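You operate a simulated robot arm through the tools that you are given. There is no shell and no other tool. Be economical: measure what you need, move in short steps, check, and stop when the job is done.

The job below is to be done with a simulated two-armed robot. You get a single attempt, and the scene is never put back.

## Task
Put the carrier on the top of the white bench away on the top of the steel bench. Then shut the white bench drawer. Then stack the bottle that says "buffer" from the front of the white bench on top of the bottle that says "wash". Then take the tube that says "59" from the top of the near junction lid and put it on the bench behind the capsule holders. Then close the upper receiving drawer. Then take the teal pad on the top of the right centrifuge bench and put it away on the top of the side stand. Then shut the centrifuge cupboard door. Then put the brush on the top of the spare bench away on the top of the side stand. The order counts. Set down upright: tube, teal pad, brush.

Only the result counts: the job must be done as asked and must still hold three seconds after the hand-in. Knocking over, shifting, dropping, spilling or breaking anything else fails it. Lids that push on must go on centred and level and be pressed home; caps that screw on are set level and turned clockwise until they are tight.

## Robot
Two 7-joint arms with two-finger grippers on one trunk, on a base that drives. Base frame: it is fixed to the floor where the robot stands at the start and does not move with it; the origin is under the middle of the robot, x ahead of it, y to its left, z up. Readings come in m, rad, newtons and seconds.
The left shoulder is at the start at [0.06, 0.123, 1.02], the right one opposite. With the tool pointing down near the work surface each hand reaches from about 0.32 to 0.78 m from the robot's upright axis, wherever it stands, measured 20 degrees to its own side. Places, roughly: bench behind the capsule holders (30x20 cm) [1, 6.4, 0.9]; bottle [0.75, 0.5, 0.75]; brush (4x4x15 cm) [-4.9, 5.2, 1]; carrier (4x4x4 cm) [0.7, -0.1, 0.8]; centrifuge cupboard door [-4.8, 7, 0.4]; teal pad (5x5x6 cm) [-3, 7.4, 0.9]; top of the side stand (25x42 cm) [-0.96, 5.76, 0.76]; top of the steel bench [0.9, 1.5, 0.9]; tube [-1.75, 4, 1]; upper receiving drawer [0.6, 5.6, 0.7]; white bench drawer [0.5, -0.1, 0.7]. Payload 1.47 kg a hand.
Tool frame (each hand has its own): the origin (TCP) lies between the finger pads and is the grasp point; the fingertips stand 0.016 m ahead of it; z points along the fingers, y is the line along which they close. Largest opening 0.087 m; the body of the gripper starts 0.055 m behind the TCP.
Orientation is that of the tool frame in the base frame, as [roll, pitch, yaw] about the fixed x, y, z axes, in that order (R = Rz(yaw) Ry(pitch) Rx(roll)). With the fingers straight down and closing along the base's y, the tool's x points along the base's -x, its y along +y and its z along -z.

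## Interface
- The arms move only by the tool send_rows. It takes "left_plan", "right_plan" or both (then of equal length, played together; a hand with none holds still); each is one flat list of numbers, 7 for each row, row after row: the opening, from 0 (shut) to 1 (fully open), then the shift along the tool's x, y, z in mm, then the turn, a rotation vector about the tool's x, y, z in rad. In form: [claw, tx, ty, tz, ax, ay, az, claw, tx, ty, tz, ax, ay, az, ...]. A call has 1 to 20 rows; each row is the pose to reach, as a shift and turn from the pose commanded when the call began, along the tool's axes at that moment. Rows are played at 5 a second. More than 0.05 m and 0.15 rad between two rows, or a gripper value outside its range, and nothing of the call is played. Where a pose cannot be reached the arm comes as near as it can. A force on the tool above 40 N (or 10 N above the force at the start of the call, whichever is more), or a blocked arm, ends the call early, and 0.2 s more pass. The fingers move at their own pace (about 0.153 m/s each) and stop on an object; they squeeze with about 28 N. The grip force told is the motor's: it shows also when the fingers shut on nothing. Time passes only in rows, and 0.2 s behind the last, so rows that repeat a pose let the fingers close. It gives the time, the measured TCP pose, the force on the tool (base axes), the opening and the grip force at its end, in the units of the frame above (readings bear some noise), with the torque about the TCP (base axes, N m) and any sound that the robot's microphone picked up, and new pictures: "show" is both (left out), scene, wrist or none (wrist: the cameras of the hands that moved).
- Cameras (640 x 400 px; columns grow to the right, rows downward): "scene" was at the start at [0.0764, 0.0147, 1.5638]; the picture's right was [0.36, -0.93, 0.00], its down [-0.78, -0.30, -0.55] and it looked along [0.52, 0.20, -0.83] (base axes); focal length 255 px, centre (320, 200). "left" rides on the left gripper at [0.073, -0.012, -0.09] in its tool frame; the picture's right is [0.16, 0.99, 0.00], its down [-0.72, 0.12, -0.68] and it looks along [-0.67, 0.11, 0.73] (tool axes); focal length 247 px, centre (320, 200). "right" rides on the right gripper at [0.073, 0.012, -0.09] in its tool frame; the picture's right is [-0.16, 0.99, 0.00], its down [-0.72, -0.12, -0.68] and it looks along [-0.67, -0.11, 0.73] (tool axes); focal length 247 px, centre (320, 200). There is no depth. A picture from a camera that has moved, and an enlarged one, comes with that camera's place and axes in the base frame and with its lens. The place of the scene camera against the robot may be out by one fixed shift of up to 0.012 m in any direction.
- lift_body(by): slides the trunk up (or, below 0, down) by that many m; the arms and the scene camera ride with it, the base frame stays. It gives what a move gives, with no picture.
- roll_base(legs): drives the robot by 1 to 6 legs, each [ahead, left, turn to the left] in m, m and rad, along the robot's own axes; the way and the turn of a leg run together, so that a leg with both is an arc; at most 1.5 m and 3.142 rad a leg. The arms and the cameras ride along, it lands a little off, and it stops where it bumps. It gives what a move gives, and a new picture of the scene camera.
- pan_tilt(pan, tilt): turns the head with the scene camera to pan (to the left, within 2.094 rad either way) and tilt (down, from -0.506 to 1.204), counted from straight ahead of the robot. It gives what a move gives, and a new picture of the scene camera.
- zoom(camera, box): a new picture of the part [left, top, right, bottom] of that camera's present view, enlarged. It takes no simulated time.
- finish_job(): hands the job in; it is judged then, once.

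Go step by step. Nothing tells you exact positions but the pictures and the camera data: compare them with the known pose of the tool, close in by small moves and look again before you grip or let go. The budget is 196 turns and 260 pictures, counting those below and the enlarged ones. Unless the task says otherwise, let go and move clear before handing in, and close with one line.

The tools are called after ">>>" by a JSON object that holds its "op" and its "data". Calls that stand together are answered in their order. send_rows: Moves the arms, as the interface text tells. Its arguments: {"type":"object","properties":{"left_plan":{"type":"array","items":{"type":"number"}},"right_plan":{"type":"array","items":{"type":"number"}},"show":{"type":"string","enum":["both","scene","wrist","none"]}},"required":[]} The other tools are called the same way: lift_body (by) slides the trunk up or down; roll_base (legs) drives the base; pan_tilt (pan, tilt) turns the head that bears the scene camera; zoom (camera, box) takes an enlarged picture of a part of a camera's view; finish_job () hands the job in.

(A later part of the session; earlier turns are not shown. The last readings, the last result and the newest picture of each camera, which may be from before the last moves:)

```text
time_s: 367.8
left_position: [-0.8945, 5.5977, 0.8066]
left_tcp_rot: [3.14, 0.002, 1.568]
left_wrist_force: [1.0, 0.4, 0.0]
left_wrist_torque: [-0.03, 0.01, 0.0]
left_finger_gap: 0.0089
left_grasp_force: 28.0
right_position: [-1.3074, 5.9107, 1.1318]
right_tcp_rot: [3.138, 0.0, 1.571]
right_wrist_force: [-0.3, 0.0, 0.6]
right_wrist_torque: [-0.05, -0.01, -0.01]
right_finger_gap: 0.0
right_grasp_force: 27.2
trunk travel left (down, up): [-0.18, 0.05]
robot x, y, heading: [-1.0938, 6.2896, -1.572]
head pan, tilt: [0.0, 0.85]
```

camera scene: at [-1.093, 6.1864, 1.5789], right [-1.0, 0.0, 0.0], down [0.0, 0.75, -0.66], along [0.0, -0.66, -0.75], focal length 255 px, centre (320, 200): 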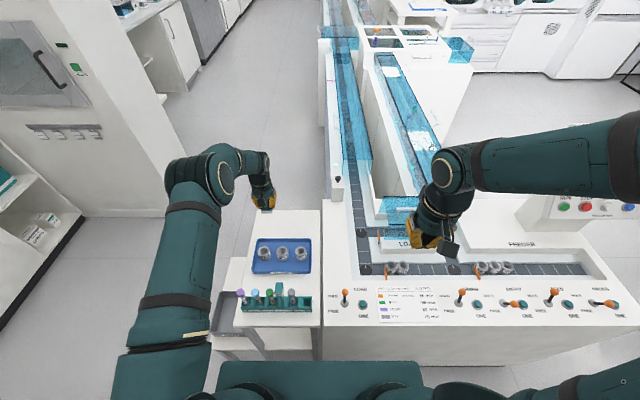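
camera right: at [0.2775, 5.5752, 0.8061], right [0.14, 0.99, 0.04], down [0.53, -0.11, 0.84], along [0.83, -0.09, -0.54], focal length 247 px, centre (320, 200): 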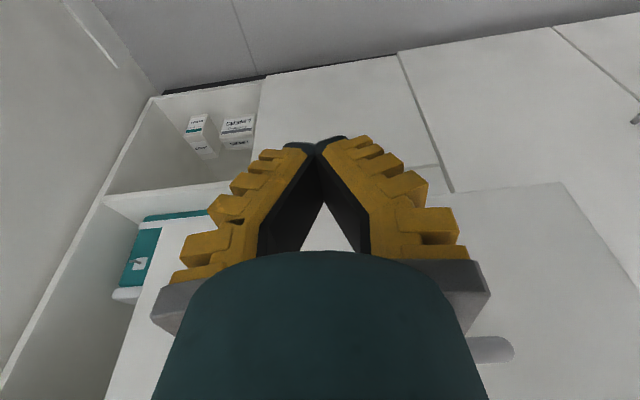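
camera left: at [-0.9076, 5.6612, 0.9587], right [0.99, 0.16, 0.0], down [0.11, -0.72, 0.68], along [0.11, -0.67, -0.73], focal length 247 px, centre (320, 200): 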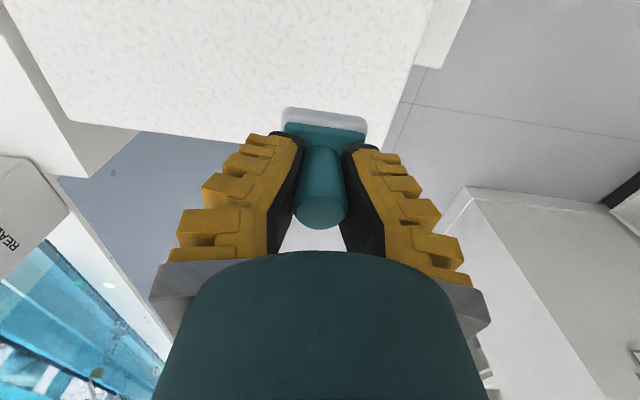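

>>> {"op": "send_rows", "data": {"left_plan": [0, 0, 0, 3, 0, 0, 0, 0, 0, 0, 6, 0, 0, 0, 0, 0, 0, 9, 0, 0, 0, 0, 0, 0, 12, 0, 0, 0], "show": "wrist"}}

```text
time_s: 368.6
left_position: [-0.8949, 5.5936, 0.8053]
left_tcp_rot: [3.137, 0.015, 1.571]
left_wrist_force: [0.4, 5.1, 22.1]
left_wrist_torque: [0.5, 0.02, 0.0]
left_finger_gap: 0.0097
left_grasp_force: 27.9
right_position: [-1.3066, 5.9119, 1.1319]
right_tcp_rot: [3.139, 0.001, 1.57]
right_wrist_force: [-0.1, -0.6, -0.2]
right_wrist_torque: [0.02, -0.02, 0.0]
right_finger_gap: 0.0
right_grasp_force: 27.5
trunk travel left (down, up): [-0.18, 0.05]
robot x, y, heading: [-1.0939, 6.2822, -1.572]
head pan, tilt: [0.0, 0.85]
stopped in row 4 (left hand): the force on the tool passed its limit at 43 N (the readings are from after the stop); the commanded pose is now the measured one
camera left: at [-0.9065, 5.6677, 0.8936], right [0.99, 0.16, 0.0], down [0.11, -0.71, 0.69], along [0.11, -0.68, -0.72], focal length 247 px, centre (320, 200)
```

left: 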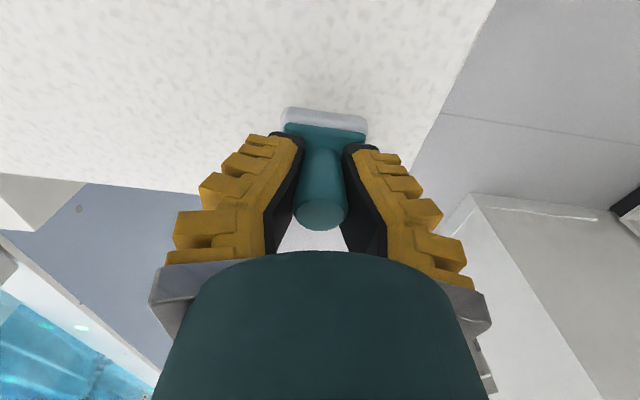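

It's resting on the stand. I'll relieve and open gradually.

>>> {"op": "send_rows", "data": {"left_plan": [0, 0, 0, -1, 0, 0, 0, 0.15, 0, 0, -1, 0, 0, 0, 0.25, 0, 0, -1, 0, 0, 0, 0.4, 0, 0, -1, 0, 0, 0, 0.6, 0, 0, -1, 0, 0, 0, 0.6, 0, 0, -10, 0, 0, 0, 0.6, 0, 0, -45, 0, 0, 0, 0.6, 0, 0, -90, 0, 0, 0], "show": "wrist"}}

```text
time_s: 370.4
left_position: [-0.8955, 5.5967, 0.8934]
left_tcp_rot: [3.141, 0.01, 1.569]
left_wrist_force: [0.8, -0.4, -0.7]
left_wrist_torque: [0.03, -0.02, 0.04]
left_finger_gap: 0.0573
left_grasp_force: 4.1
right_position: [-1.3066, 5.9122, 1.1329]
right_tcp_rot: [3.137, -0.001, 1.57]
right_wrist_force: [0.2, 0.1, 0.1]
right_wrist_torque: [-0.04, -0.03, -0.01]
right_finger_gap: 0.0001
right_grasp_force: 27.9
trunk travel left (down, up): [-0.18, 0.05]
robot x, y, heading: [-1.0955, 6.2815, -1.575]
head pan, tilt: [0.0, 0.85]
camera left: at [-0.9063, 5.6696, 0.9827], right [0.99, 0.16, 0.0], down [0.11, -0.72, 0.69], along [0.11, -0.68, -0.73], focal length 247 px, centre (320, 200)
```

left: 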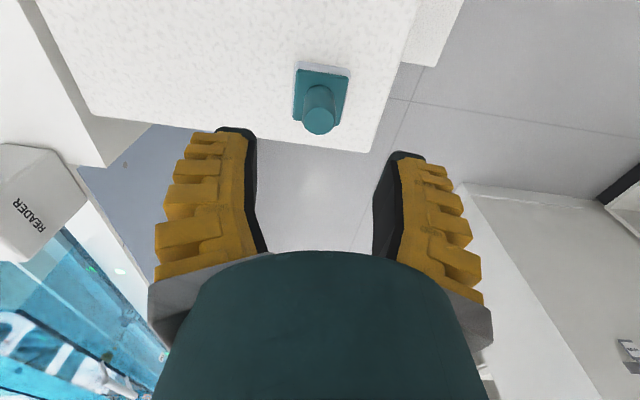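

The pad stands upright on the stand. I'll lift away, then head for the centrifuge cupboard.

>>> {"op": "send_rows", "data": {"left_plan": [0.6, 0, 0, -45, 0, 0, 0, 0.6, 0, 0, -90, 0, 0, 0, 0.6, 0, 0, -135, 0, 0, 0, 0.6, 0, 0, -180, 0, 0, 0, 0.6, 0, 0, -225, 0, 0, 0, 0.6, 30, 0, -260, 0, 0, 0, 0.4, 75, 0, -265, 0, 0, 0, 0.2, 120, 0, -265, 0, 0, 0, 0, 165, 0, -265, 0, 0, 0, 0, 210, 0, -265, 0, 0, 0, 0, 250, 0, -265, 0, 0, 0, 0, 280, 0, -265, 0, 0, 0], "show": "none"}}

>>> {"op": "roll_base", "data": {"legs": [[-0.22, 0, 0], [0, 0, -1.571], [0, 0, -1.571], [0, 1.45, 0], [0, 1.3, 0]]}}

>>> {"op": "pan_tilt", "data": {"pan": 0.9, "tilt": 0.5}}

```text
time_s: 373.0
left_position: [-0.8955, 5.8812, 1.1539]
left_tcp_rot: [3.139, 0.011, 1.57]
left_wrist_force: [0.6, -0.2, -0.2]
left_wrist_torque: [-0.02, -0.03, -0.01]
left_finger_gap: 0.0
left_grasp_force: 28.3
right_position: [-1.3048, 5.912, 1.132]
right_tcp_rot: [3.138, 0.001, 1.57]
right_wrist_force: [-0.1, 0.8, -0.2]
right_wrist_torque: [0.0, -0.02, 0.0]
right_finger_gap: 0.0
right_grasp_force: 27.6
trunk travel left (down, up): [-0.18, 0.05]
robot x, y, heading: [-1.0946, 6.2863, -1.572]
head pan, tilt: [0.0, 0.85]
```

```text
time_s: 405.9
left_position: [-4.0209, 6.9276, 1.1532]
left_tcp_rot: [3.139, 0.011, -1.568]
left_wrist_force: [-0.1, -0.5, -0.3]
left_wrist_torque: [0.01, 0.0, -0.01]
left_finger_gap: 0.0001
left_grasp_force: 27.9
right_position: [-3.6097, 6.8964, 1.1321]
right_tcp_rot: [3.138, -0.001, -1.569]
right_wrist_force: [0.3, -0.1, -0.6]
right_wrist_torque: [0.03, 0.01, 0.03]
right_finger_gap: 0.0
right_grasp_force: 28.0
trunk travel left (down, up): [-0.18, 0.05]
robot x, y, heading: [-3.8197, 6.5224, 1.572]
head pan, tilt: [0.0, 0.85]
camera scene: at [-3.8204, 6.5993, 1.5789], right [1.0, 0.0, 0.0], down [0.0, -0.75, -0.66], along [0.0, 0.66, -0.75], focal length 255 px, centre (320, 200)
```

scene: 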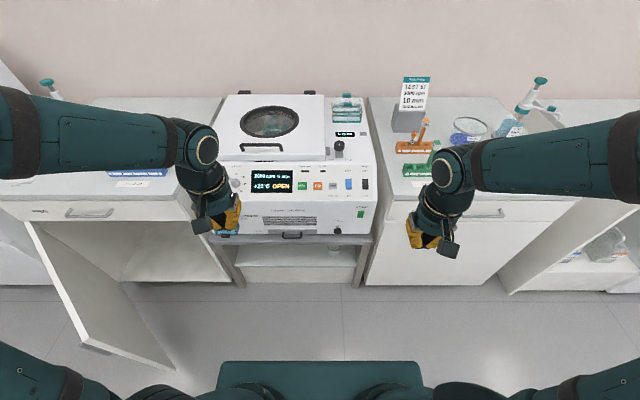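

```text
time_s: 407.1
left_position: [-4.0203, 6.927, 1.1538]
left_tcp_rot: [3.14, 0.011, -1.568]
left_wrist_force: [0.6, -0.1, 0.6]
left_wrist_torque: [-0.01, 0.0, -0.02]
left_finger_gap: 0.0001
left_grasp_force: 28.5
right_position: [-3.6096, 6.8967, 1.1325]
right_tcp_rot: [3.136, 0.001, -1.569]
right_wrist_force: [0.1, 0.4, 0.3]
right_wrist_torque: [0.01, 0.01, 0.0]
right_finger_gap: 0.0002
right_grasp_force: 28.4
trunk travel left (down, up): [-0.18, 0.05]
robot x, y, heading: [-3.8237, 6.5233, 1.573]
head pan, tilt: [0.901, 0.499]
camera scene: at [-3.8916, 6.5776, 1.6089], right [0.62, 0.78, 0.0], down [0.38, -0.3, -0.88], along [-0.69, 0.55, -0.48], focal length 255 px, centre (320, 200)
```

scene: 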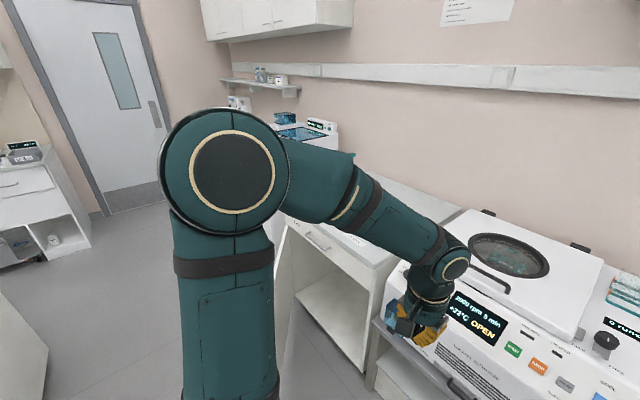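

The cupboard door is open about 45°, hinge near (-5.07, 7.25), free edge near (-4.57, 6.79). I'll line up in front, lower the trunk, and push it shut with the left hand.

>>> {"op": "roll_base", "data": {"legs": [[-0.12, 0.62, 0]]}}

>>> {"op": "lift_body", "data": {"by": -0.17}}

>>> {"op": "pan_tilt", "data": {"pan": 0.35, "tilt": 0.95}}

```text
time_s: 413.1
left_position: [-4.6523, 6.8011, 1.1529]
left_tcp_rot: [3.141, 0.01, -1.558]
left_wrist_force: [1.6, -0.9, 0.1]
left_wrist_torque: [0.0, 0.0, 0.0]
left_finger_gap: 0.0
left_grasp_force: 27.8
right_position: [-4.2412, 6.7754, 1.1315]
right_tcp_rot: [3.138, -0.001, -1.561]
right_wrist_force: [0.3, 0.4, -0.4]
right_wrist_torque: [0.02, -0.03, -0.02]
right_finger_gap: 0.0002
right_grasp_force: 27.8
trunk travel left (down, up): [-0.18, 0.05]
robot x, y, heading: [-4.4503, 6.3964, 1.582]
head pan, tilt: [0.901, 0.499]
camera scene: at [-4.5204, 6.4529, 1.6089], right [0.61, 0.79, 0.0], down [0.38, -0.29, -0.88], along [-0.69, 0.54, -0.48], focal length 255 px, centre (320, 200)
```

scene: 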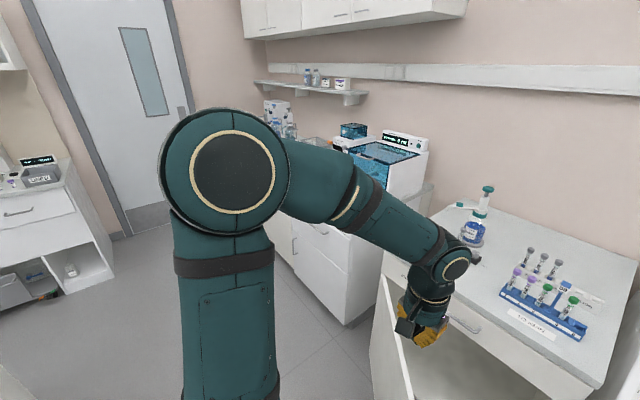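

```text
time_s: 415.0
left_position: [-4.6526, 6.8012, 0.9837]
left_tcp_rot: [3.139, 0.009, -1.558]
left_wrist_force: [-1.0, 0.0, -1.0]
left_wrist_torque: [0.0, -0.01, 0.02]
left_finger_gap: 0.0
left_grasp_force: 27.7
right_position: [-4.2416, 6.7747, 0.9628]
right_tcp_rot: [3.14, 0.001, -1.558]
right_wrist_force: [0.7, -0.4, 0.2]
right_wrist_torque: [0.0, 0.01, -0.02]
right_finger_gap: 0.0
right_grasp_force: 27.9
trunk travel left (down, up): [-0.01, 0.22]
robot x, y, heading: [-4.4509, 6.3984, 1.58]
head pan, tilt: [0.901, 0.499]
```

```text
time_s: 415.9
left_position: [-4.6519, 6.8023, 0.9824]
left_tcp_rot: [3.141, 0.009, -1.559]
left_wrist_force: [-0.5, 0.6, -0.1]
left_wrist_torque: [0.02, -0.01, -0.04]
left_finger_gap: 0.0
left_grasp_force: 28.0
right_position: [-4.2425, 6.7749, 0.9625]
right_tcp_rot: [3.139, 0.0, -1.558]
right_wrist_force: [-0.2, -0.4, -0.7]
right_wrist_torque: [-0.01, 0.02, 0.0]
right_finger_gap: 0.0
right_grasp_force: 27.8
trunk travel left (down, up): [-0.01, 0.22]
robot x, y, heading: [-4.4476, 6.3966, 1.581]
head pan, tilt: [0.351, 0.949]
camera scene: at [-4.4742, 6.4653, 1.4015], right [0.93, 0.36, 0.0], down [0.29, -0.76, -0.58], along [-0.21, 0.54, -0.81], focal length 255 px, centre (320, 200)
```

scene: 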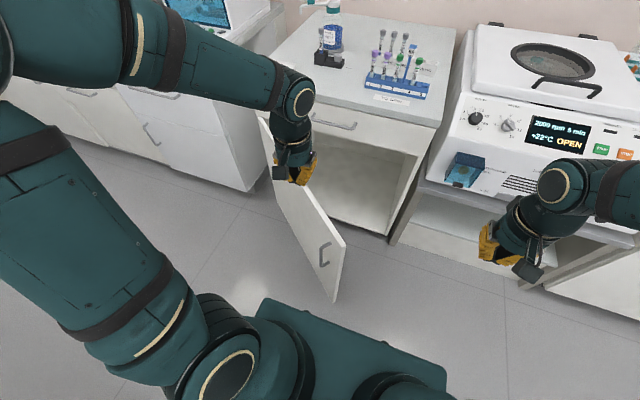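

The hand will come down outside the door (13 cm from its face), then push it toward closed. First I'll lower it.

>>> {"op": "send_rows", "data": {"left_plan": [0, 20, 24, 0, 0, 0, 0, 0, 42, 48, 0, 0, 0, 0, 0, 42, 48, 45, 0, 0, 0, 0, 42, 48, 90, 0, 0, 0, 0, 42, 48, 135, 0, 0, 0, 0, 42, 48, 180, 0, 0, 0, 0, 42, 48, 225, 0, 0, 0, 0, 42, 48, 270, 0, 0, 0, 0, 42, 48, 315, 0, 0, 0, 0, 42, 48, 360, 0, 0, 0, 0, 42, 48, 385, 0, 0, 0], "show": "scene"}}

```text
time_s: 418.3
left_position: [-4.7024, 6.7652, 0.5998]
left_tcp_rot: [3.139, 0.012, -1.557]
left_wrist_force: [0.2, 0.2, -1.0]
left_wrist_torque: [0.0, 0.0, 0.01]
left_finger_gap: 0.0
left_grasp_force: 27.8
right_position: [-4.2411, 6.7756, 0.9625]
right_tcp_rot: [3.138, 0.002, -1.557]
right_wrist_force: [-0.5, -0.3, 0.2]
right_wrist_torque: [0.0, -0.03, -0.01]
right_finger_gap: 0.0
right_grasp_force: 27.9
trunk travel left (down, up): [-0.01, 0.22]
robot x, y, heading: [-4.4474, 6.3979, 1.578]
head pan, tilt: [0.351, 0.949]
camera scene: at [-4.4742, 6.4654, 1.4014], right [0.93, 0.36, 0.0], down [0.29, -0.76, -0.58], along [-0.21, 0.54, -0.81], focal length 255 px, centre (320, 200)
```

scene: 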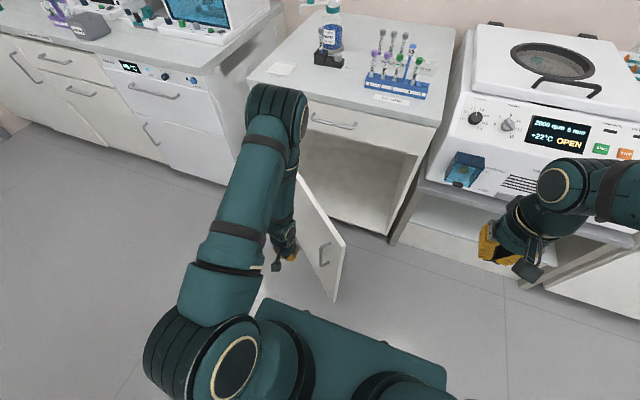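

>>> {"op": "send_rows", "data": {"left_plan": [0, -30, -22, 0, 0, 0, 0, 0, -62, -45, 0, 0, 0, 0, 0, -95, -68, 0, 0, 0, 0, 0, -124, -90, 0, 0, 0, 0, 0, -152, -110, 0, 0, 0, 0, 0, -180, -129, 0, 0, 0, 0, 0, -210, -146, 0, 0, 0, 0, 0, -240, -163, 0, 0, 0, 0, 0, -270, -182, 0, 0, 0, 0, 0, -300, -198, 0, 0, 0, 0, 0, -325, -207, 0, 0, 0, 0], "show": "scene"}}

```text
time_s: 420.7
left_position: [-4.5, 7.0903, 0.5989]
left_tcp_rot: [3.137, 0.008, -1.558]
left_wrist_force: [0.3, 0.4, -1.0]
left_wrist_torque: [-0.01, -0.01, 0.0]
left_finger_gap: 0.0
left_grasp_force: 28.2
right_position: [-4.2417, 6.775, 0.9631]
right_tcp_rot: [3.137, 0.0, -1.556]
right_wrist_force: [-0.2, -0.4, 0.0]
right_wrist_torque: [0.01, -0.02, -0.01]
right_finger_gap: 0.0
right_grasp_force: 28.2
trunk travel left (down, up): [-0.01, 0.22]
robot x, y, heading: [-4.4488, 6.3973, 1.582]
head pan, tilt: [0.351, 0.949]
camera scene: at [-4.4741, 6.4655, 1.4014], right [0.93, 0.36, 0.0], down [0.29, -0.76, -0.58], along [-0.21, 0.54, -0.81], focal length 255 px, centre (320, 200)
```

scene: 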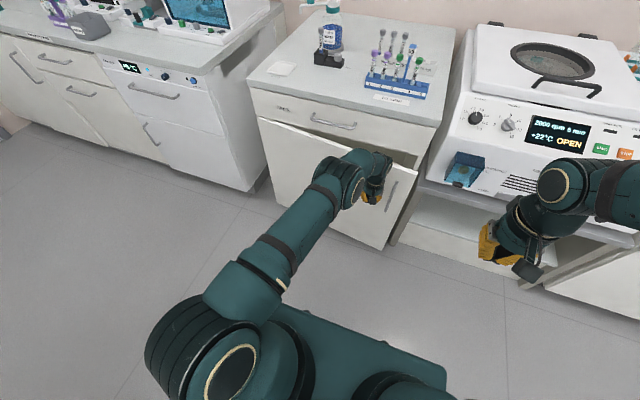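

Nearly closed. I'll drive forward 10 cm (pushing gently), then finish with the arm.

>>> {"op": "roll_base", "data": {"legs": [[0.1, 0, 0]]}}

>>> {"op": "send_rows", "data": {"left_plan": [0, -10, 0, 0, 0, 0, 0, 0, -20, 0, 0, 0, 0, 0, 0, -30, 0, 0, 0, 0, 0, 0, -40, 0, 0, 0, 0, 0, 0, -50, 0, 0, 0, 0, 0, 0, -60, 0, 0, 0, 0, 0, 0, -70, 0, 0, 0, 0, 0, 0, -80, 0, 0, 0, 0, 0], "show": "scene"}}

```text
time_s: 421.9
left_position: [-4.5022, 7.1761, 0.5984]
left_tcp_rot: [3.137, -0.006, -1.563]
left_wrist_force: [-1.9, -5.3, 2.1]
left_wrist_torque: [0.77, -0.15, -0.06]
left_finger_gap: 0.0
left_grasp_force: 27.8
right_position: [-4.2433, 6.8663, 0.9629]
right_tcp_rot: [3.14, 0.003, -1.557]
right_wrist_force: [0.3, -0.4, 0.8]
right_wrist_torque: [0.02, -0.01, 0.0]
right_finger_gap: 0.0001
right_grasp_force: 27.9
trunk travel left (down, up): [-0.01, 0.22]
robot x, y, heading: [-4.4512, 6.4885, 1.584]
head pan, tilt: [0.351, 0.949]
stopped in leg 1: the force on the tool passed its limit at 158 N (the readings are from after the stop); the commanded pose is now the measured one
camera scene: at [-4.4754, 6.5564, 1.4014], right [0.93, 0.36, 0.0], down [0.29, -0.76, -0.58], along [-0.21, 0.54, -0.81], focal length 255 px, centre (320, 200)
```

scene: 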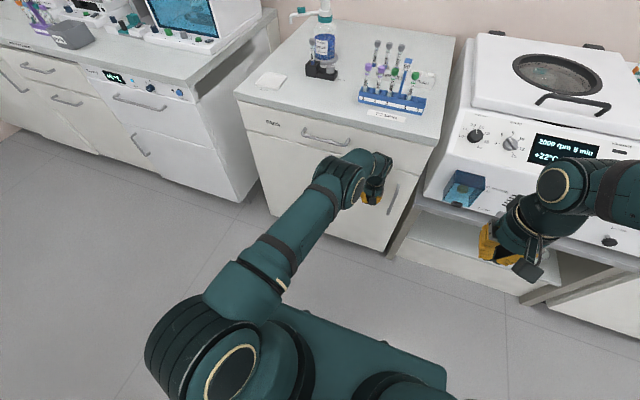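

```text
time_s: 422.3
left_position: [-4.5016, 7.1761, 0.5982]
left_tcp_rot: [3.135, -0.019, -1.563]
left_wrist_force: [-2.3, -18.9, 7.8]
left_wrist_torque: [2.55, -0.37, -0.21]
left_finger_gap: 0.0
left_grasp_force: 27.8
right_position: [-4.244, 6.8652, 0.9636]
right_tcp_rot: [3.138, 0.004, -1.556]
right_wrist_force: [-0.1, -0.4, 0.2]
right_wrist_torque: [0.01, 0.01, -0.02]
right_finger_gap: 0.0002
right_grasp_force: 28.1
trunk travel left (down, up): [-0.01, 0.22]
robot x, y, heading: [-4.4502, 6.4898, 1.589]
head pan, tilt: [0.351, 0.949]
stopped in row 1 (left hand): the force on the tool passed its limit at 49 N (the readings are from after the stop); the commanded pose is now the measured one
camera scene: at [-4.4757, 6.5537, 1.4017], right [0.93, 0.36, 0.0], down [0.29, -0.76, -0.58], along [-0.21, 0.55, -0.81], focal length 255 px, centre (320, 200)
```

scene: 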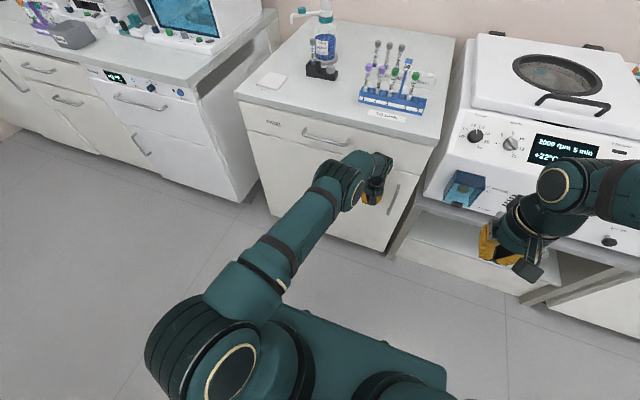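

The door is against its stop. I'll back the hand off, drive back and verify it's flush.

>>> {"op": "send_rows", "data": {"left_plan": [0, 30, 0, 0, 0, 0, 0, 0, 70, 0, 0, 0, 0, 0, 0, 115, 0, 0, 0, 0, 0, 0, 160, 0, 0, 0, 0, 0, 0, 190, 0, -30, 0, 0, 0, 0, 200, 0, -75, 0, 0, 0, 0, 200, 0, -120, 0, 0, 0, 0, 200, 0, -165, 0, 0, 0, 0, 200, 0, -210, 0, 0, 0, 0, 200, 0, -255, 0, 0, 0, 0, 200, 0, -300, 0, 0, 0, 0, 200, 0, -345, 0, 0, 0, 0, 200, 0, -390, 0, 0, 0], "show": "none"}}

>>> {"op": "lift_body", "data": {"by": 0.17}}

>>> {"op": "roll_base", "data": {"legs": [[-0.3, 0, 0]]}}

>>> {"op": "zoom", "data": {"camera": "scene", "box": [200, 60, 460, 260]}}

```text
time_s: 425.1
left_position: [-4.4986, 6.9834, 0.991]
left_tcp_rot: [3.133, -0.02, -1.564]
left_wrist_force: [0.2, 0.2, -0.5]
left_wrist_torque: [-0.01, -0.01, 0.01]
left_finger_gap: 0.0
left_grasp_force: 28.5
right_position: [-4.2447, 6.8665, 0.963]
right_tcp_rot: [3.139, 0.002, -1.557]
right_wrist_force: [-0.5, 0.1, 0.2]
right_wrist_torque: [0.01, 0.0, -0.01]
right_finger_gap: 0.0
right_grasp_force: 28.1
trunk travel left (down, up): [-0.01, 0.22]
robot x, y, heading: [-4.4506, 6.4892, 1.589]
head pan, tilt: [0.351, 0.949]
```

```text
time_s: 427.0
left_position: [-4.4985, 6.9845, 1.1598]
left_tcp_rot: [3.133, -0.019, -1.565]
left_wrist_force: [0.4, 0.6, 0.9]
left_wrist_torque: [-0.04, 0.02, 0.0]
left_finger_gap: 0.0001
left_grasp_force: 28.5
right_position: [-4.2442, 6.8679, 1.1324]
right_tcp_rot: [3.14, -0.001, -1.558]
right_wrist_force: [-0.1, 1.2, -0.1]
right_wrist_torque: [0.01, 0.0, 0.0]
right_finger_gap: 0.0
right_grasp_force: 28.3
trunk travel left (down, up): [-0.18, 0.05]
robot x, y, heading: [-4.4504, 6.4889, 1.586]
head pan, tilt: [0.351, 0.949]
```

```text
time_s: 429.0
left_position: [-4.4932, 6.6866, 1.1604]
left_tcp_rot: [3.136, -0.018, -1.562]
left_wrist_force: [0.4, -0.3, 0.4]
left_wrist_torque: [0.06, 0.02, 0.01]
left_finger_gap: 0.0002
left_grasp_force: 28.1
right_position: [-4.2379, 6.5708, 1.1318]
right_tcp_rot: [3.139, 0.0, -1.557]
right_wrist_force: [-0.3, 0.0, -0.6]
right_wrist_torque: [0.02, 0.0, -0.03]
right_finger_gap: 0.0002
right_grasp_force: 27.5
trunk travel left (down, up): [-0.18, 0.05]
robot x, y, heading: [-4.4466, 6.1888, 1.587]
head pan, tilt: [0.351, 0.949]
camera scene: at [-4.4712, 6.2586, 1.5714], right [0.93, 0.36, 0.0], down [0.29, -0.76, -0.58], along [-0.21, 0.54, -0.81], focal length 255 px, centre (320, 200)
```

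scene: 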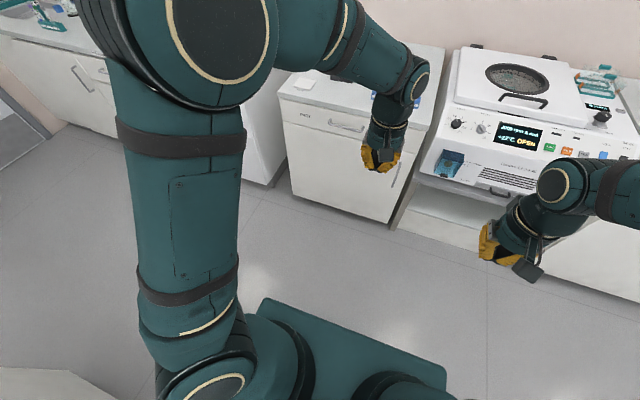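

```text
2.00 times, centred on (330, 160) of scene
camera zoom: at [-4.4712, 6.2586, 1.5714], right [0.93, 0.36, 0.0], down [0.29, -0.76, -0.58], along [-0.21, 0.54, -0.81], focal length 510 px, centre (300, 280)
```

zoom: 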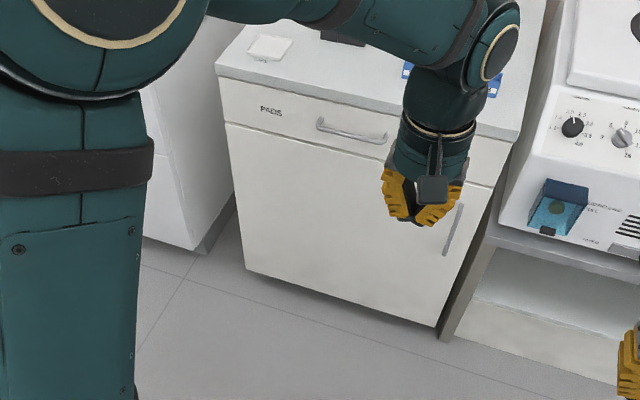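

The door is flush. Next the brush on the spare bench near (-4.9, 5.2). I'll look back over my left shoulder to see that bench.

>>> {"op": "pan_tilt", "data": {"pan": 2.09, "tilt": 0.55}}

```text
time_s: 430.8
left_position: [-4.4937, 6.6868, 1.1603]
left_tcp_rot: [3.134, -0.019, -1.562]
left_wrist_force: [0.2, 0.2, -0.1]
left_wrist_torque: [-0.07, -0.01, 0.01]
left_finger_gap: 0.0
left_grasp_force: 28.2
right_position: [-4.2387, 6.5707, 1.1327]
right_tcp_rot: [-3.141, 0.002, -1.557]
right_wrist_force: [0.4, 0.1, 0.2]
right_wrist_torque: [0.02, 0.0, -0.02]
right_finger_gap: 0.0002
right_grasp_force: 28.2
trunk travel left (down, up): [-0.18, 0.05]
robot x, y, heading: [-4.4443, 6.1909, 1.58]
head pan, tilt: [2.089, 0.55]
camera scene: at [-4.5226, 6.146, 1.6043], right [-0.51, 0.86, 0.0], down [0.45, 0.27, -0.85], along [-0.73, -0.43, -0.52], focal length 255 px, centre (320, 200)
```

scene: 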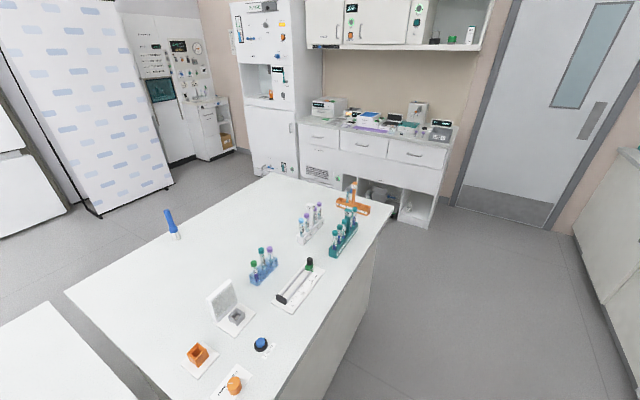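

The brush is the blue upright item near the bench's south edge at about (-4.93, 5.2). I'll go around the island on its east side to reach it from the south.

>>> {"op": "roll_base", "data": {"legs": [[0.1, -0.85, -0.01], [0, -0.85, 0], [-1.5, 0, 0], [-0.45, 0, 0]]}}

>>> {"op": "pan_tilt", "data": {"pan": 1.4, "tilt": 0.5}}

```text
time_s: 455.4
left_position: [-2.7608, 4.8624, 1.1606]
left_tcp_rot: [3.135, -0.018, -1.565]
left_wrist_force: [0.3, 0.0, 0.3]
left_wrist_torque: [0.0, 0.02, 0.03]
left_finger_gap: 0.0003
left_grasp_force: 27.8
right_position: [-2.5064, 4.7462, 1.1322]
right_tcp_rot: [3.142, 0.003, -1.558]
right_wrist_force: [0.4, 0.5, -0.8]
right_wrist_torque: [-0.01, 0.04, -0.01]
right_finger_gap: 0.0003
right_grasp_force: 27.7
trunk travel left (down, up): [-0.18, 0.05]
robot x, y, heading: [-2.7138, 4.3684, 1.582]
head pan, tilt: [2.089, 0.55]
camera scene: at [-2.7911, 4.3212, 1.6043], right [-0.51, 0.86, 0.0], down [0.45, 0.26, -0.85], along [-0.74, -0.43, -0.52], focal length 255 px, centre (320, 200)
```

scene: 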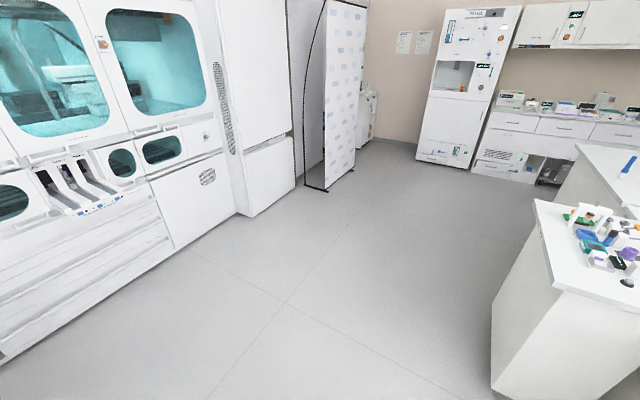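

```text
time_s: 456.4
left_position: [-2.7614, 4.8632, 1.1598]
left_tcp_rot: [3.134, -0.017, -1.564]
left_wrist_force: [0.1, -0.9, -0.1]
left_wrist_torque: [-0.05, 0.01, 0.0]
left_finger_gap: 0.0
left_grasp_force: 27.7
right_position: [-2.5076, 4.7455, 1.1325]
right_tcp_rot: [3.141, 0.002, -1.558]
right_wrist_force: [0.4, -0.4, -0.4]
right_wrist_torque: [0.0, -0.01, 0.01]
right_finger_gap: 0.0001
right_grasp_force: 27.7
trunk travel left (down, up): [-0.18, 0.05]
robot x, y, heading: [-2.7142, 4.3663, 1.58]
head pan, tilt: [1.4, 0.499]
camera scene: at [-2.8035, 4.3816, 1.6089], right [0.16, 0.99, 0.0], down [0.47, -0.08, -0.88], along [-0.87, 0.14, -0.48], focal length 255 px, centre (320, 200)
```

scene: 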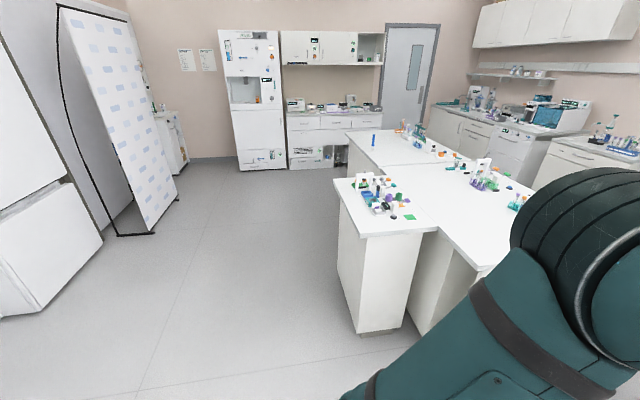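

>>> {"op": "roll_base", "data": {"legs": [[-0.3, 0, -0.01], [0, 1.45, 0], [0, 0.72, 0]]}}

>>> {"op": "pan_tilt", "data": {"pan": 0.0, "tilt": 0.6}}

```text
time_s: 477.2
left_position: [-4.8929, 4.5708, 1.1592]
left_tcp_rot: [3.134, -0.018, -1.595]
left_wrist_force: [-0.3, -0.5, -0.1]
left_wrist_torque: [0.0, -0.01, 0.0]
left_finger_gap: 0.0
left_grasp_force: 28.1
right_position: [-4.6414, 4.4459, 1.1331]
right_tcp_rot: [3.139, 0.002, -1.591]
right_wrist_force: [-0.7, -0.4, 1.0]
right_wrist_torque: [0.03, 0.05, 0.0]
right_finger_gap: 0.0
right_grasp_force: 27.4
trunk travel left (down, up): [-0.18, 0.05]
robot x, y, heading: [-4.86, 4.0741, 1.552]
head pan, tilt: [1.4, 0.499]
camera scene: at [-4.95, 4.0907, 1.6089], right [0.19, 0.98, 0.0], down [0.47, -0.09, -0.88], along [-0.86, 0.17, -0.48], focal length 255 px, centre (320, 200)
```

scene: 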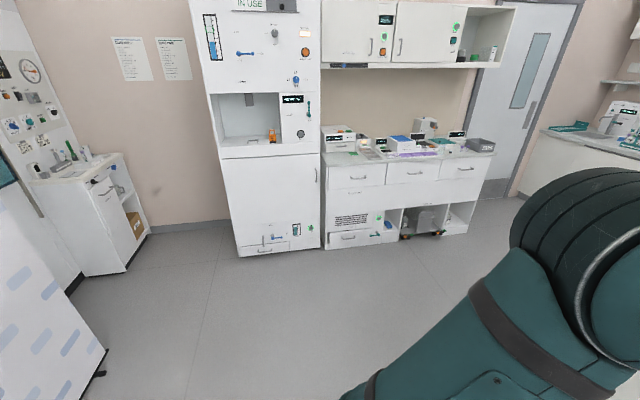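

```text
time_s: 478.7
left_position: [-4.8929, 4.5697, 1.1591]
left_tcp_rot: [3.135, -0.018, -1.596]
left_wrist_force: [0.3, -0.5, 0.3]
left_wrist_torque: [0.02, 0.0, 0.0]
left_finger_gap: 0.0004
left_grasp_force: 27.9
right_position: [-4.6414, 4.4455, 1.1317]
right_tcp_rot: [3.14, 0.001, -1.59]
right_wrist_force: [-0.2, -0.7, -0.1]
right_wrist_torque: [-0.01, -0.01, 0.02]
right_finger_gap: 0.0
right_grasp_force: 27.1
trunk travel left (down, up): [-0.18, 0.05]
robot x, y, heading: [-4.8591, 4.0761, 1.552]
head pan, tilt: [0.0, 0.6]
camera scene: at [-4.8589, 4.1619, 1.5998], right [1.0, -0.02, 0.0], down [-0.01, -0.56, -0.83], along [0.01, 0.82, -0.56], focal length 255 px, centre (320, 200)
```

scene: 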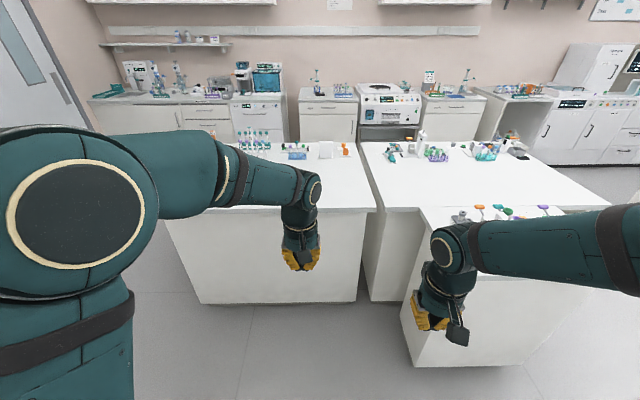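

The brush is hidden behind the left hand here. I'll pull the hand back, open it, and drive up to the bench.

>>> {"op": "send_rows", "data": {"left_plan": [0.4, 40, 0, 0, 0, 0, 0, 0.7, 85, 0, 0, 0, 0, 0, 1, 130, 0, -20, 0, 0, 0], "show": "none"}}

>>> {"op": "roll_base", "data": {"legs": [[0.56, 0, 0.02]]}}

>>> {"op": "zoom", "data": {"camera": "left", "box": [0, 0, 640, 400]}}

```text
time_s: 479.5
left_position: [-4.8942, 4.4395, 1.1826]
left_tcp_rot: [3.135, -0.015, -1.594]
left_wrist_force: [0.1, 0.2, -0.6]
left_wrist_torque: [0.01, 0.02, -0.01]
left_finger_gap: 0.0868
left_grasp_force: 0.0
right_position: [-4.6437, 4.4437, 1.1324]
right_tcp_rot: [3.141, 0.002, -1.589]
right_wrist_force: [-0.2, -0.6, 0.3]
right_wrist_torque: [0.05, -0.01, 0.02]
right_finger_gap: 0.0001
right_grasp_force: 27.9
trunk travel left (down, up): [-0.18, 0.05]
robot x, y, heading: [-4.8628, 4.0774, 1.551]
head pan, tilt: [0.0, 0.6]
```

```text
time_s: 482.7
left_position: [-4.8988, 5.0017, 1.1824]
left_tcp_rot: [3.135, -0.019, -1.57]
left_wrist_force: [0.0, -0.2, 0.0]
left_wrist_torque: [0.02, 0.02, 0.03]
left_finger_gap: 0.0872
left_grasp_force: 0.0
right_position: [-4.6483, 5.0114, 1.1318]
right_tcp_rot: [3.139, -0.001, -1.566]
right_wrist_force: [-0.6, -0.2, 1.1]
right_wrist_torque: [-0.01, -0.01, 0.0]
right_finger_gap: 0.0
right_grasp_force: 27.7
trunk travel left (down, up): [-0.18, 0.05]
robot x, y, heading: [-4.8569, 4.6351, 1.576]
head pan, tilt: [0.0, 0.6]
camera scene: at [-4.8578, 4.7224, 1.5998], right [1.0, 0.01, 0.0], down [0.0, -0.57, -0.82], along [-0.01, 0.82, -0.57], focal length 255 px, centre (320, 200)
```

scene: 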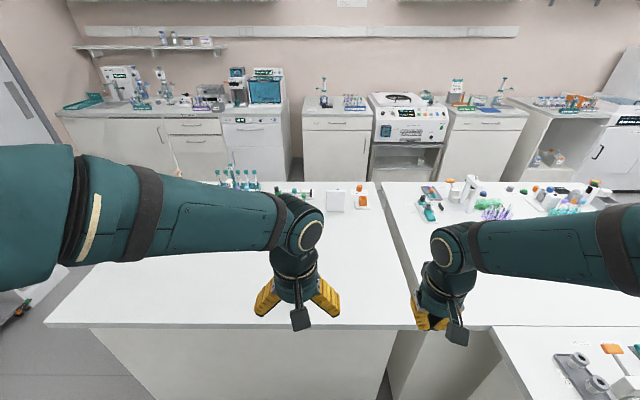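

```text
1.00 times, centred on (320, 200) of left (not enlarged: the box is as wide or as high as the picture)
camera zoom: at [-4.8869, 4.9291, 1.2724], right [-0.99, -0.16, 0.01], down [-0.11, 0.74, 0.67], along [-0.11, 0.66, -0.74], focal length 247 px, centre (320, 200)
```

zoom: 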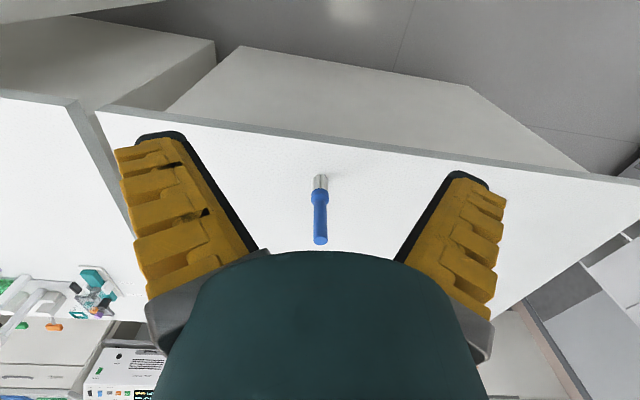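

The brush stands at about (-4.934, 5.213), top z about 1.044. I'll move above it and check.

>>> {"op": "send_rows", "data": {"left_plan": [1, -40, 7, 0, 0, 0, 0, 1, -85, 14, 0, 0, 0, 0, 1, -130, 21, 10, 0, 0, 0, 1, -170, 28, 30, 0, 0, 0, 1, -205, 35, 60, 0, 0, 0, 1, -211, 35, 82, 0, 0, 0, 1, -211, 35, 82, 0, 0, 0], "show": "wrist"}}

```text
time_s: 484.3
left_position: [-4.9347, 5.2114, 1.0979]
left_tcp_rot: [3.135, -0.019, -1.571]
left_wrist_force: [-0.2, 0.2, -0.1]
left_wrist_torque: [0.03, 0.01, 0.0]
left_finger_gap: 0.0868
left_grasp_force: 0.2
right_position: [-4.6487, 5.0105, 1.1313]
right_tcp_rot: [3.14, 0.003, -1.566]
right_wrist_force: [-0.1, 0.1, -0.1]
right_wrist_torque: [0.01, 0.0, -0.02]
right_finger_gap: 0.0002
right_grasp_force: 27.9
trunk travel left (down, up): [-0.18, 0.05]
robot x, y, heading: [-4.861, 4.6335, 1.581]
head pan, tilt: [0.0, 0.6]
camera left: at [-4.9231, 5.1389, 1.1878], right [-0.99, -0.16, 0.01], down [-0.11, 0.74, 0.67], along [-0.11, 0.66, -0.74], focal length 247 px, centre (320, 200)
```

left: 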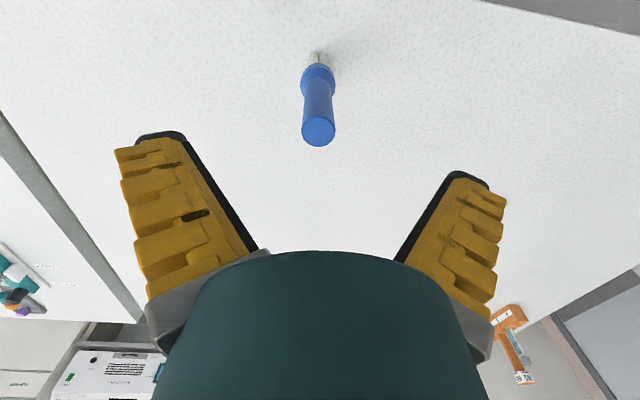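

Centred exactly. I'll descend and grip the blue handle.

>>> {"op": "send_rows", "data": {"left_plan": [0.8, 0, 0, 30, 0, 0, 0, 0.7, 0, 0, 65, 0, 0, 0, 0.6, 0, 0, 92, 0, 0, 0, 0.5, 0, 0, 92, 0, 0, 0, 0, 0, 0, 92, 0, 0, 0, 0, 0, 0, 92, 0, 0, 0, 0, 0, 0, 92, 0, 0, 0], "show": "wrist"}}

```text
time_s: 485.9
left_position: [-4.9367, 5.2103, 1.0031]
left_tcp_rot: [3.135, -0.018, -1.571]
left_wrist_force: [-0.9, 0.7, 1.1]
left_wrist_torque: [0.03, 0.02, 0.05]
left_finger_gap: 0.0136
left_grasp_force: 27.7
right_position: [-4.6478, 5.0108, 1.1325]
right_tcp_rot: [3.139, 0.002, -1.565]
right_wrist_force: [-0.7, -0.6, 0.9]
right_wrist_torque: [0.01, 0.02, -0.04]
right_finger_gap: 0.0
right_grasp_force: 28.8
trunk travel left (down, up): [-0.18, 0.05]
robot x, y, heading: [-4.8559, 4.638, 1.579]
head pan, tilt: [0.0, 0.6]
camera left: at [-4.9224, 5.1379, 1.095], right [-0.99, -0.16, 0.01], down [-0.11, 0.74, 0.67], along [-0.11, 0.66, -0.74], focal length 247 px, centre (320, 200)
```

left: 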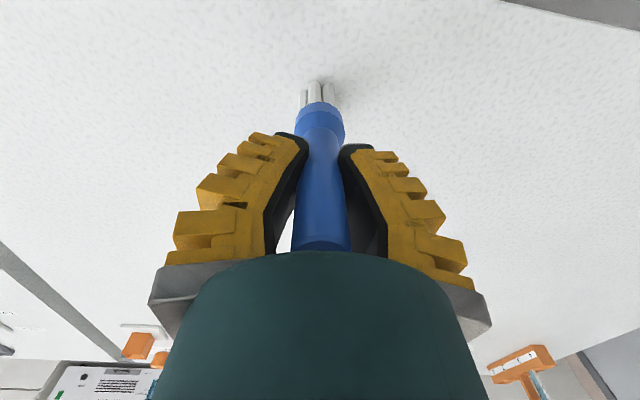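

The brush is gripped. I'll lift it high, then retrace the route around the island.

>>> {"op": "send_rows", "data": {"left_plan": [0, 0, 0, -15, 0, 0, 0, 0, 0, 0, -60, 0, 0, 0, 0, 0, 0, -105, 0, 0, 0, 0, 0, 0, -150, 0, 0, 0, 0, 0, 0, -195, 0, 0, 0, 0, 0, 0, -220, 0, 0, 0, 0, 45, 0, -225, 0, 0, 0, 0, 90, 0, -225, 0, 0, 0, 0, 135, 0, -225, 0, 0, 0, 0, 170, 0, -225, 0, 0, 0], "show": "wrist"}}

>>> {"op": "roll_base", "data": {"legs": [[-0.56, 0, -0.01], [0, -1.45, 0], [0, -0.7, 0]]}}

```text
time_s: 488.1
left_position: [-4.9343, 5.043, 1.2326]
left_tcp_rot: [3.137, -0.018, -1.571]
left_wrist_force: [-0.1, -1.4, -0.4]
left_wrist_torque: [0.03, -0.02, -0.01]
left_finger_gap: 0.0137
left_grasp_force: 27.9
right_position: [-4.6484, 5.0097, 1.1328]
right_tcp_rot: [3.139, 0.003, -1.566]
right_wrist_force: [-0.8, -0.4, 0.0]
right_wrist_torque: [0.06, 0.0, 0.02]
right_finger_gap: 0.0
right_grasp_force: 27.8
trunk travel left (down, up): [-0.18, 0.05]
robot x, y, heading: [-4.8526, 4.6336, 1.58]
head pan, tilt: [0.0, 0.6]
camera left: at [-4.9224, 4.9702, 1.3233], right [-0.99, -0.16, 0.01], down [-0.11, 0.74, 0.67], along [-0.11, 0.66, -0.74], focal length 247 px, centre (320, 200)
```

left: 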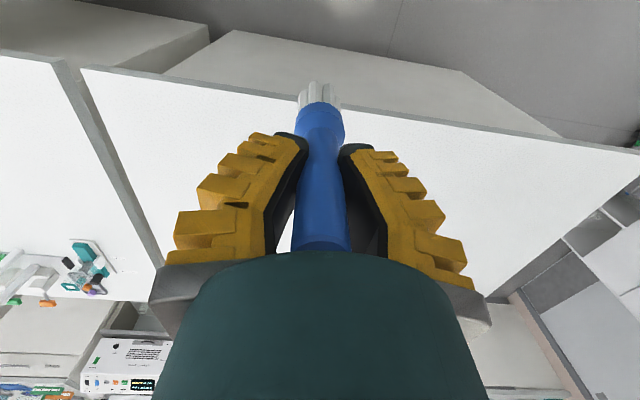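

```text
time_s: 509.8
left_position: [-2.7999, 4.445, 1.2324]
left_tcp_rot: [3.134, -0.017, -1.587]
left_wrist_force: [0.2, -0.3, -0.9]
left_wrist_torque: [0.02, 0.01, 0.01]
left_finger_gap: 0.0104
left_grasp_force: 27.8
right_position: [-2.5132, 4.407, 1.132]
right_tcp_rot: [3.141, 0.001, -1.581]
right_wrist_force: [0.0, -0.1, 1.0]
right_wrist_torque: [-0.02, 0.0, 0.02]
right_finger_gap: 0.0
right_grasp_force: 28.3
trunk travel left (down, up): [-0.18, 0.05]
robot x, y, heading: [-2.7269, 4.0353, 1.565]
head pan, tilt: [0.0, 0.6]
camera scene: at [-2.7283, 4.1219, 1.5998], right [1.0, -0.01, 0.0], down [-0.01, -0.56, -0.83], along [0.01, 0.83, -0.56], focal length 255 px, centre (320, 200)
```

scene: 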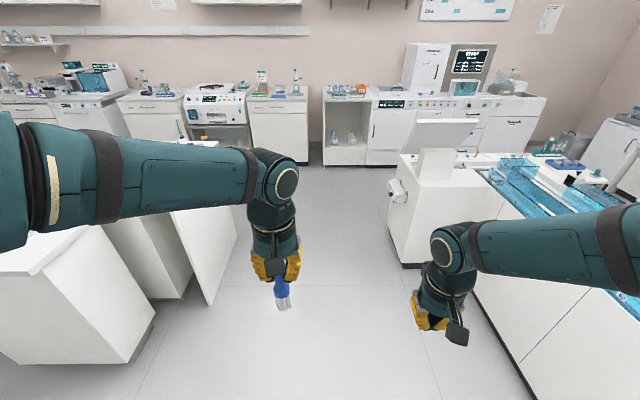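

>>> {"op": "roll_base", "data": {"legs": [[1.5, 0, 0.005], [0.95, 0, 0], [0, -0.85, 0], [0, -0.78, 0]]}}

>>> {"op": "zoom", "data": {"camera": "left", "box": [160, 50, 480, 260]}}

```text
time_s: 535.9
left_position: [-1.1417, 6.8345, 1.2318]
left_tcp_rot: [3.136, -0.02, -1.598]
left_wrist_force: [-1.2, -0.2, -0.9]
left_wrist_torque: [0.01, 0.0, -0.02]
left_finger_gap: 0.0088
left_grasp_force: 28.2
right_position: [-0.8554, 6.7942, 1.1317]
right_tcp_rot: [3.141, 0.002, -1.588]
right_wrist_force: [0.6, 0.0, -0.1]
right_wrist_torque: [0.01, 0.0, 0.04]
right_finger_gap: 0.0002
right_grasp_force: 28.3
trunk travel left (down, up): [-0.18, 0.05]
robot x, y, heading: [-1.0743, 6.4234, 1.556]
head pan, tilt: [0.0, 0.6]
camera scene: at [-1.0714, 6.5111, 1.5998], right [1.0, -0.02, 0.0], down [-0.01, -0.56, -0.83], along [0.02, 0.82, -0.56], focal length 255 px, centre (320, 200)
```

scene: 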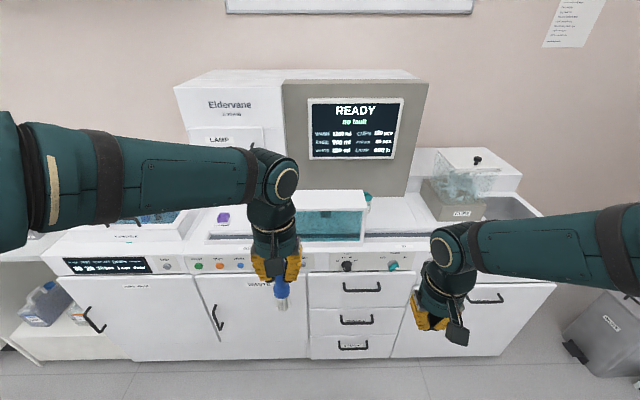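

```text
1.90 times, centred on (320, 155) of left
camera zoom: at [-1.1298, 6.7624, 1.3231], right [-0.99, -0.13, 0.01], down [-0.09, 0.74, 0.67], along [-0.1, 0.66, -0.74], focal length 470 px, centre (320, 286)
```

zoom: 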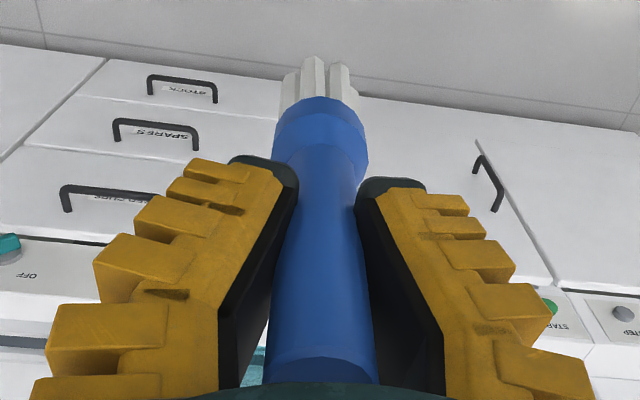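

Still held well. I'll turn around to face the stand and move up to it.

>>> {"op": "roll_base", "data": {"legs": [[0, 0, 1.6], [0, 0, 1.556], [0.14, 0, 0]]}}

>>> {"op": "pan_tilt", "data": {"pan": 0.0, "tilt": 0.85}}

```text
time_s: 544.8
left_position: [-1.0225, 5.8698, 1.2317]
left_tcp_rot: [3.134, -0.021, 1.52]
left_wrist_force: [-0.6, 0.0, -0.8]
left_wrist_torque: [-0.01, 0.0, -0.01]
left_finger_gap: 0.0082
left_grasp_force: 28.4
right_position: [-1.3067, 5.9165, 1.1317]
right_tcp_rot: [3.14, 0.0, 1.528]
right_wrist_force: [-0.6, -0.8, -0.3]
right_wrist_torque: [0.04, 0.0, 0.01]
right_finger_gap: 0.0001
right_grasp_force: 28.1
trunk travel left (down, up): [-0.18, 0.05]
robot x, y, heading: [-1.081, 6.2844, -1.613]
head pan, tilt: [0.0, 0.6]
camera scene: at [-1.0835, 6.1729, 1.5997], right [-1.0, 0.04, 0.0], down [0.02, 0.57, -0.82], along [-0.03, -0.82, -0.57], focal length 255 px, centre (320, 200)
```

scene: 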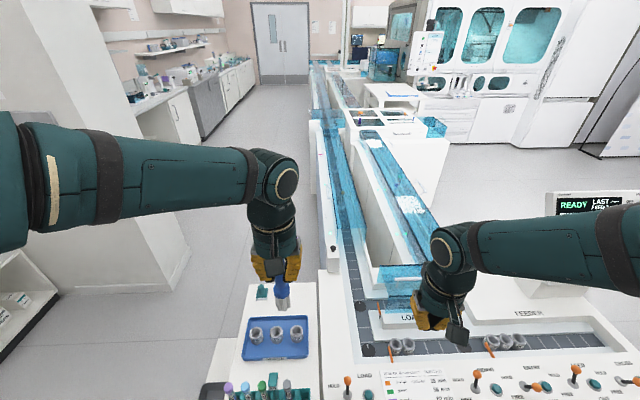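

```text
time_s: 545.6
left_position: [-1.0234, 5.8707, 1.2331]
left_tcp_rot: [3.135, -0.017, 1.523]
left_wrist_force: [-0.1, -0.4, -0.7]
left_wrist_torque: [0.02, -0.04, -0.04]
left_finger_gap: 0.008
left_grasp_force: 27.7
right_position: [-1.3076, 5.9168, 1.1338]
right_tcp_rot: [3.139, 0.002, 1.528]
right_wrist_force: [-0.4, -0.1, -0.3]
right_wrist_torque: [-0.03, 0.02, -0.02]
right_finger_gap: 0.0
right_grasp_force: 28.4
trunk travel left (down, up): [-0.18, 0.05]
robot x, y, heading: [-1.0786, 6.2864, -1.613]
head pan, tilt: [0.0, 0.85]
camera scene: at [-1.083, 6.1851, 1.579], right [-1.0, 0.04, 0.0], down [0.03, 0.75, -0.66], along [-0.03, -0.66, -0.75], focal length 255 px, centre (320, 200)
```

scene: 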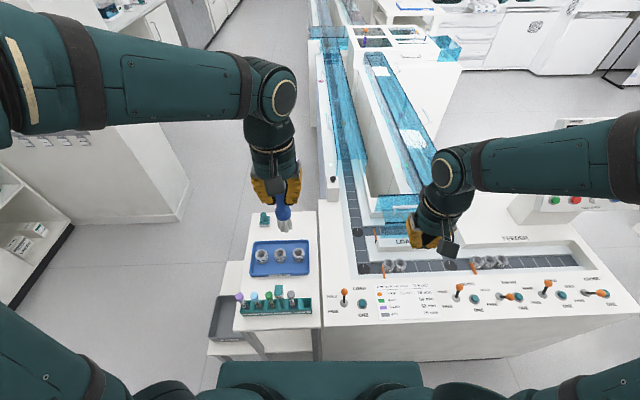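

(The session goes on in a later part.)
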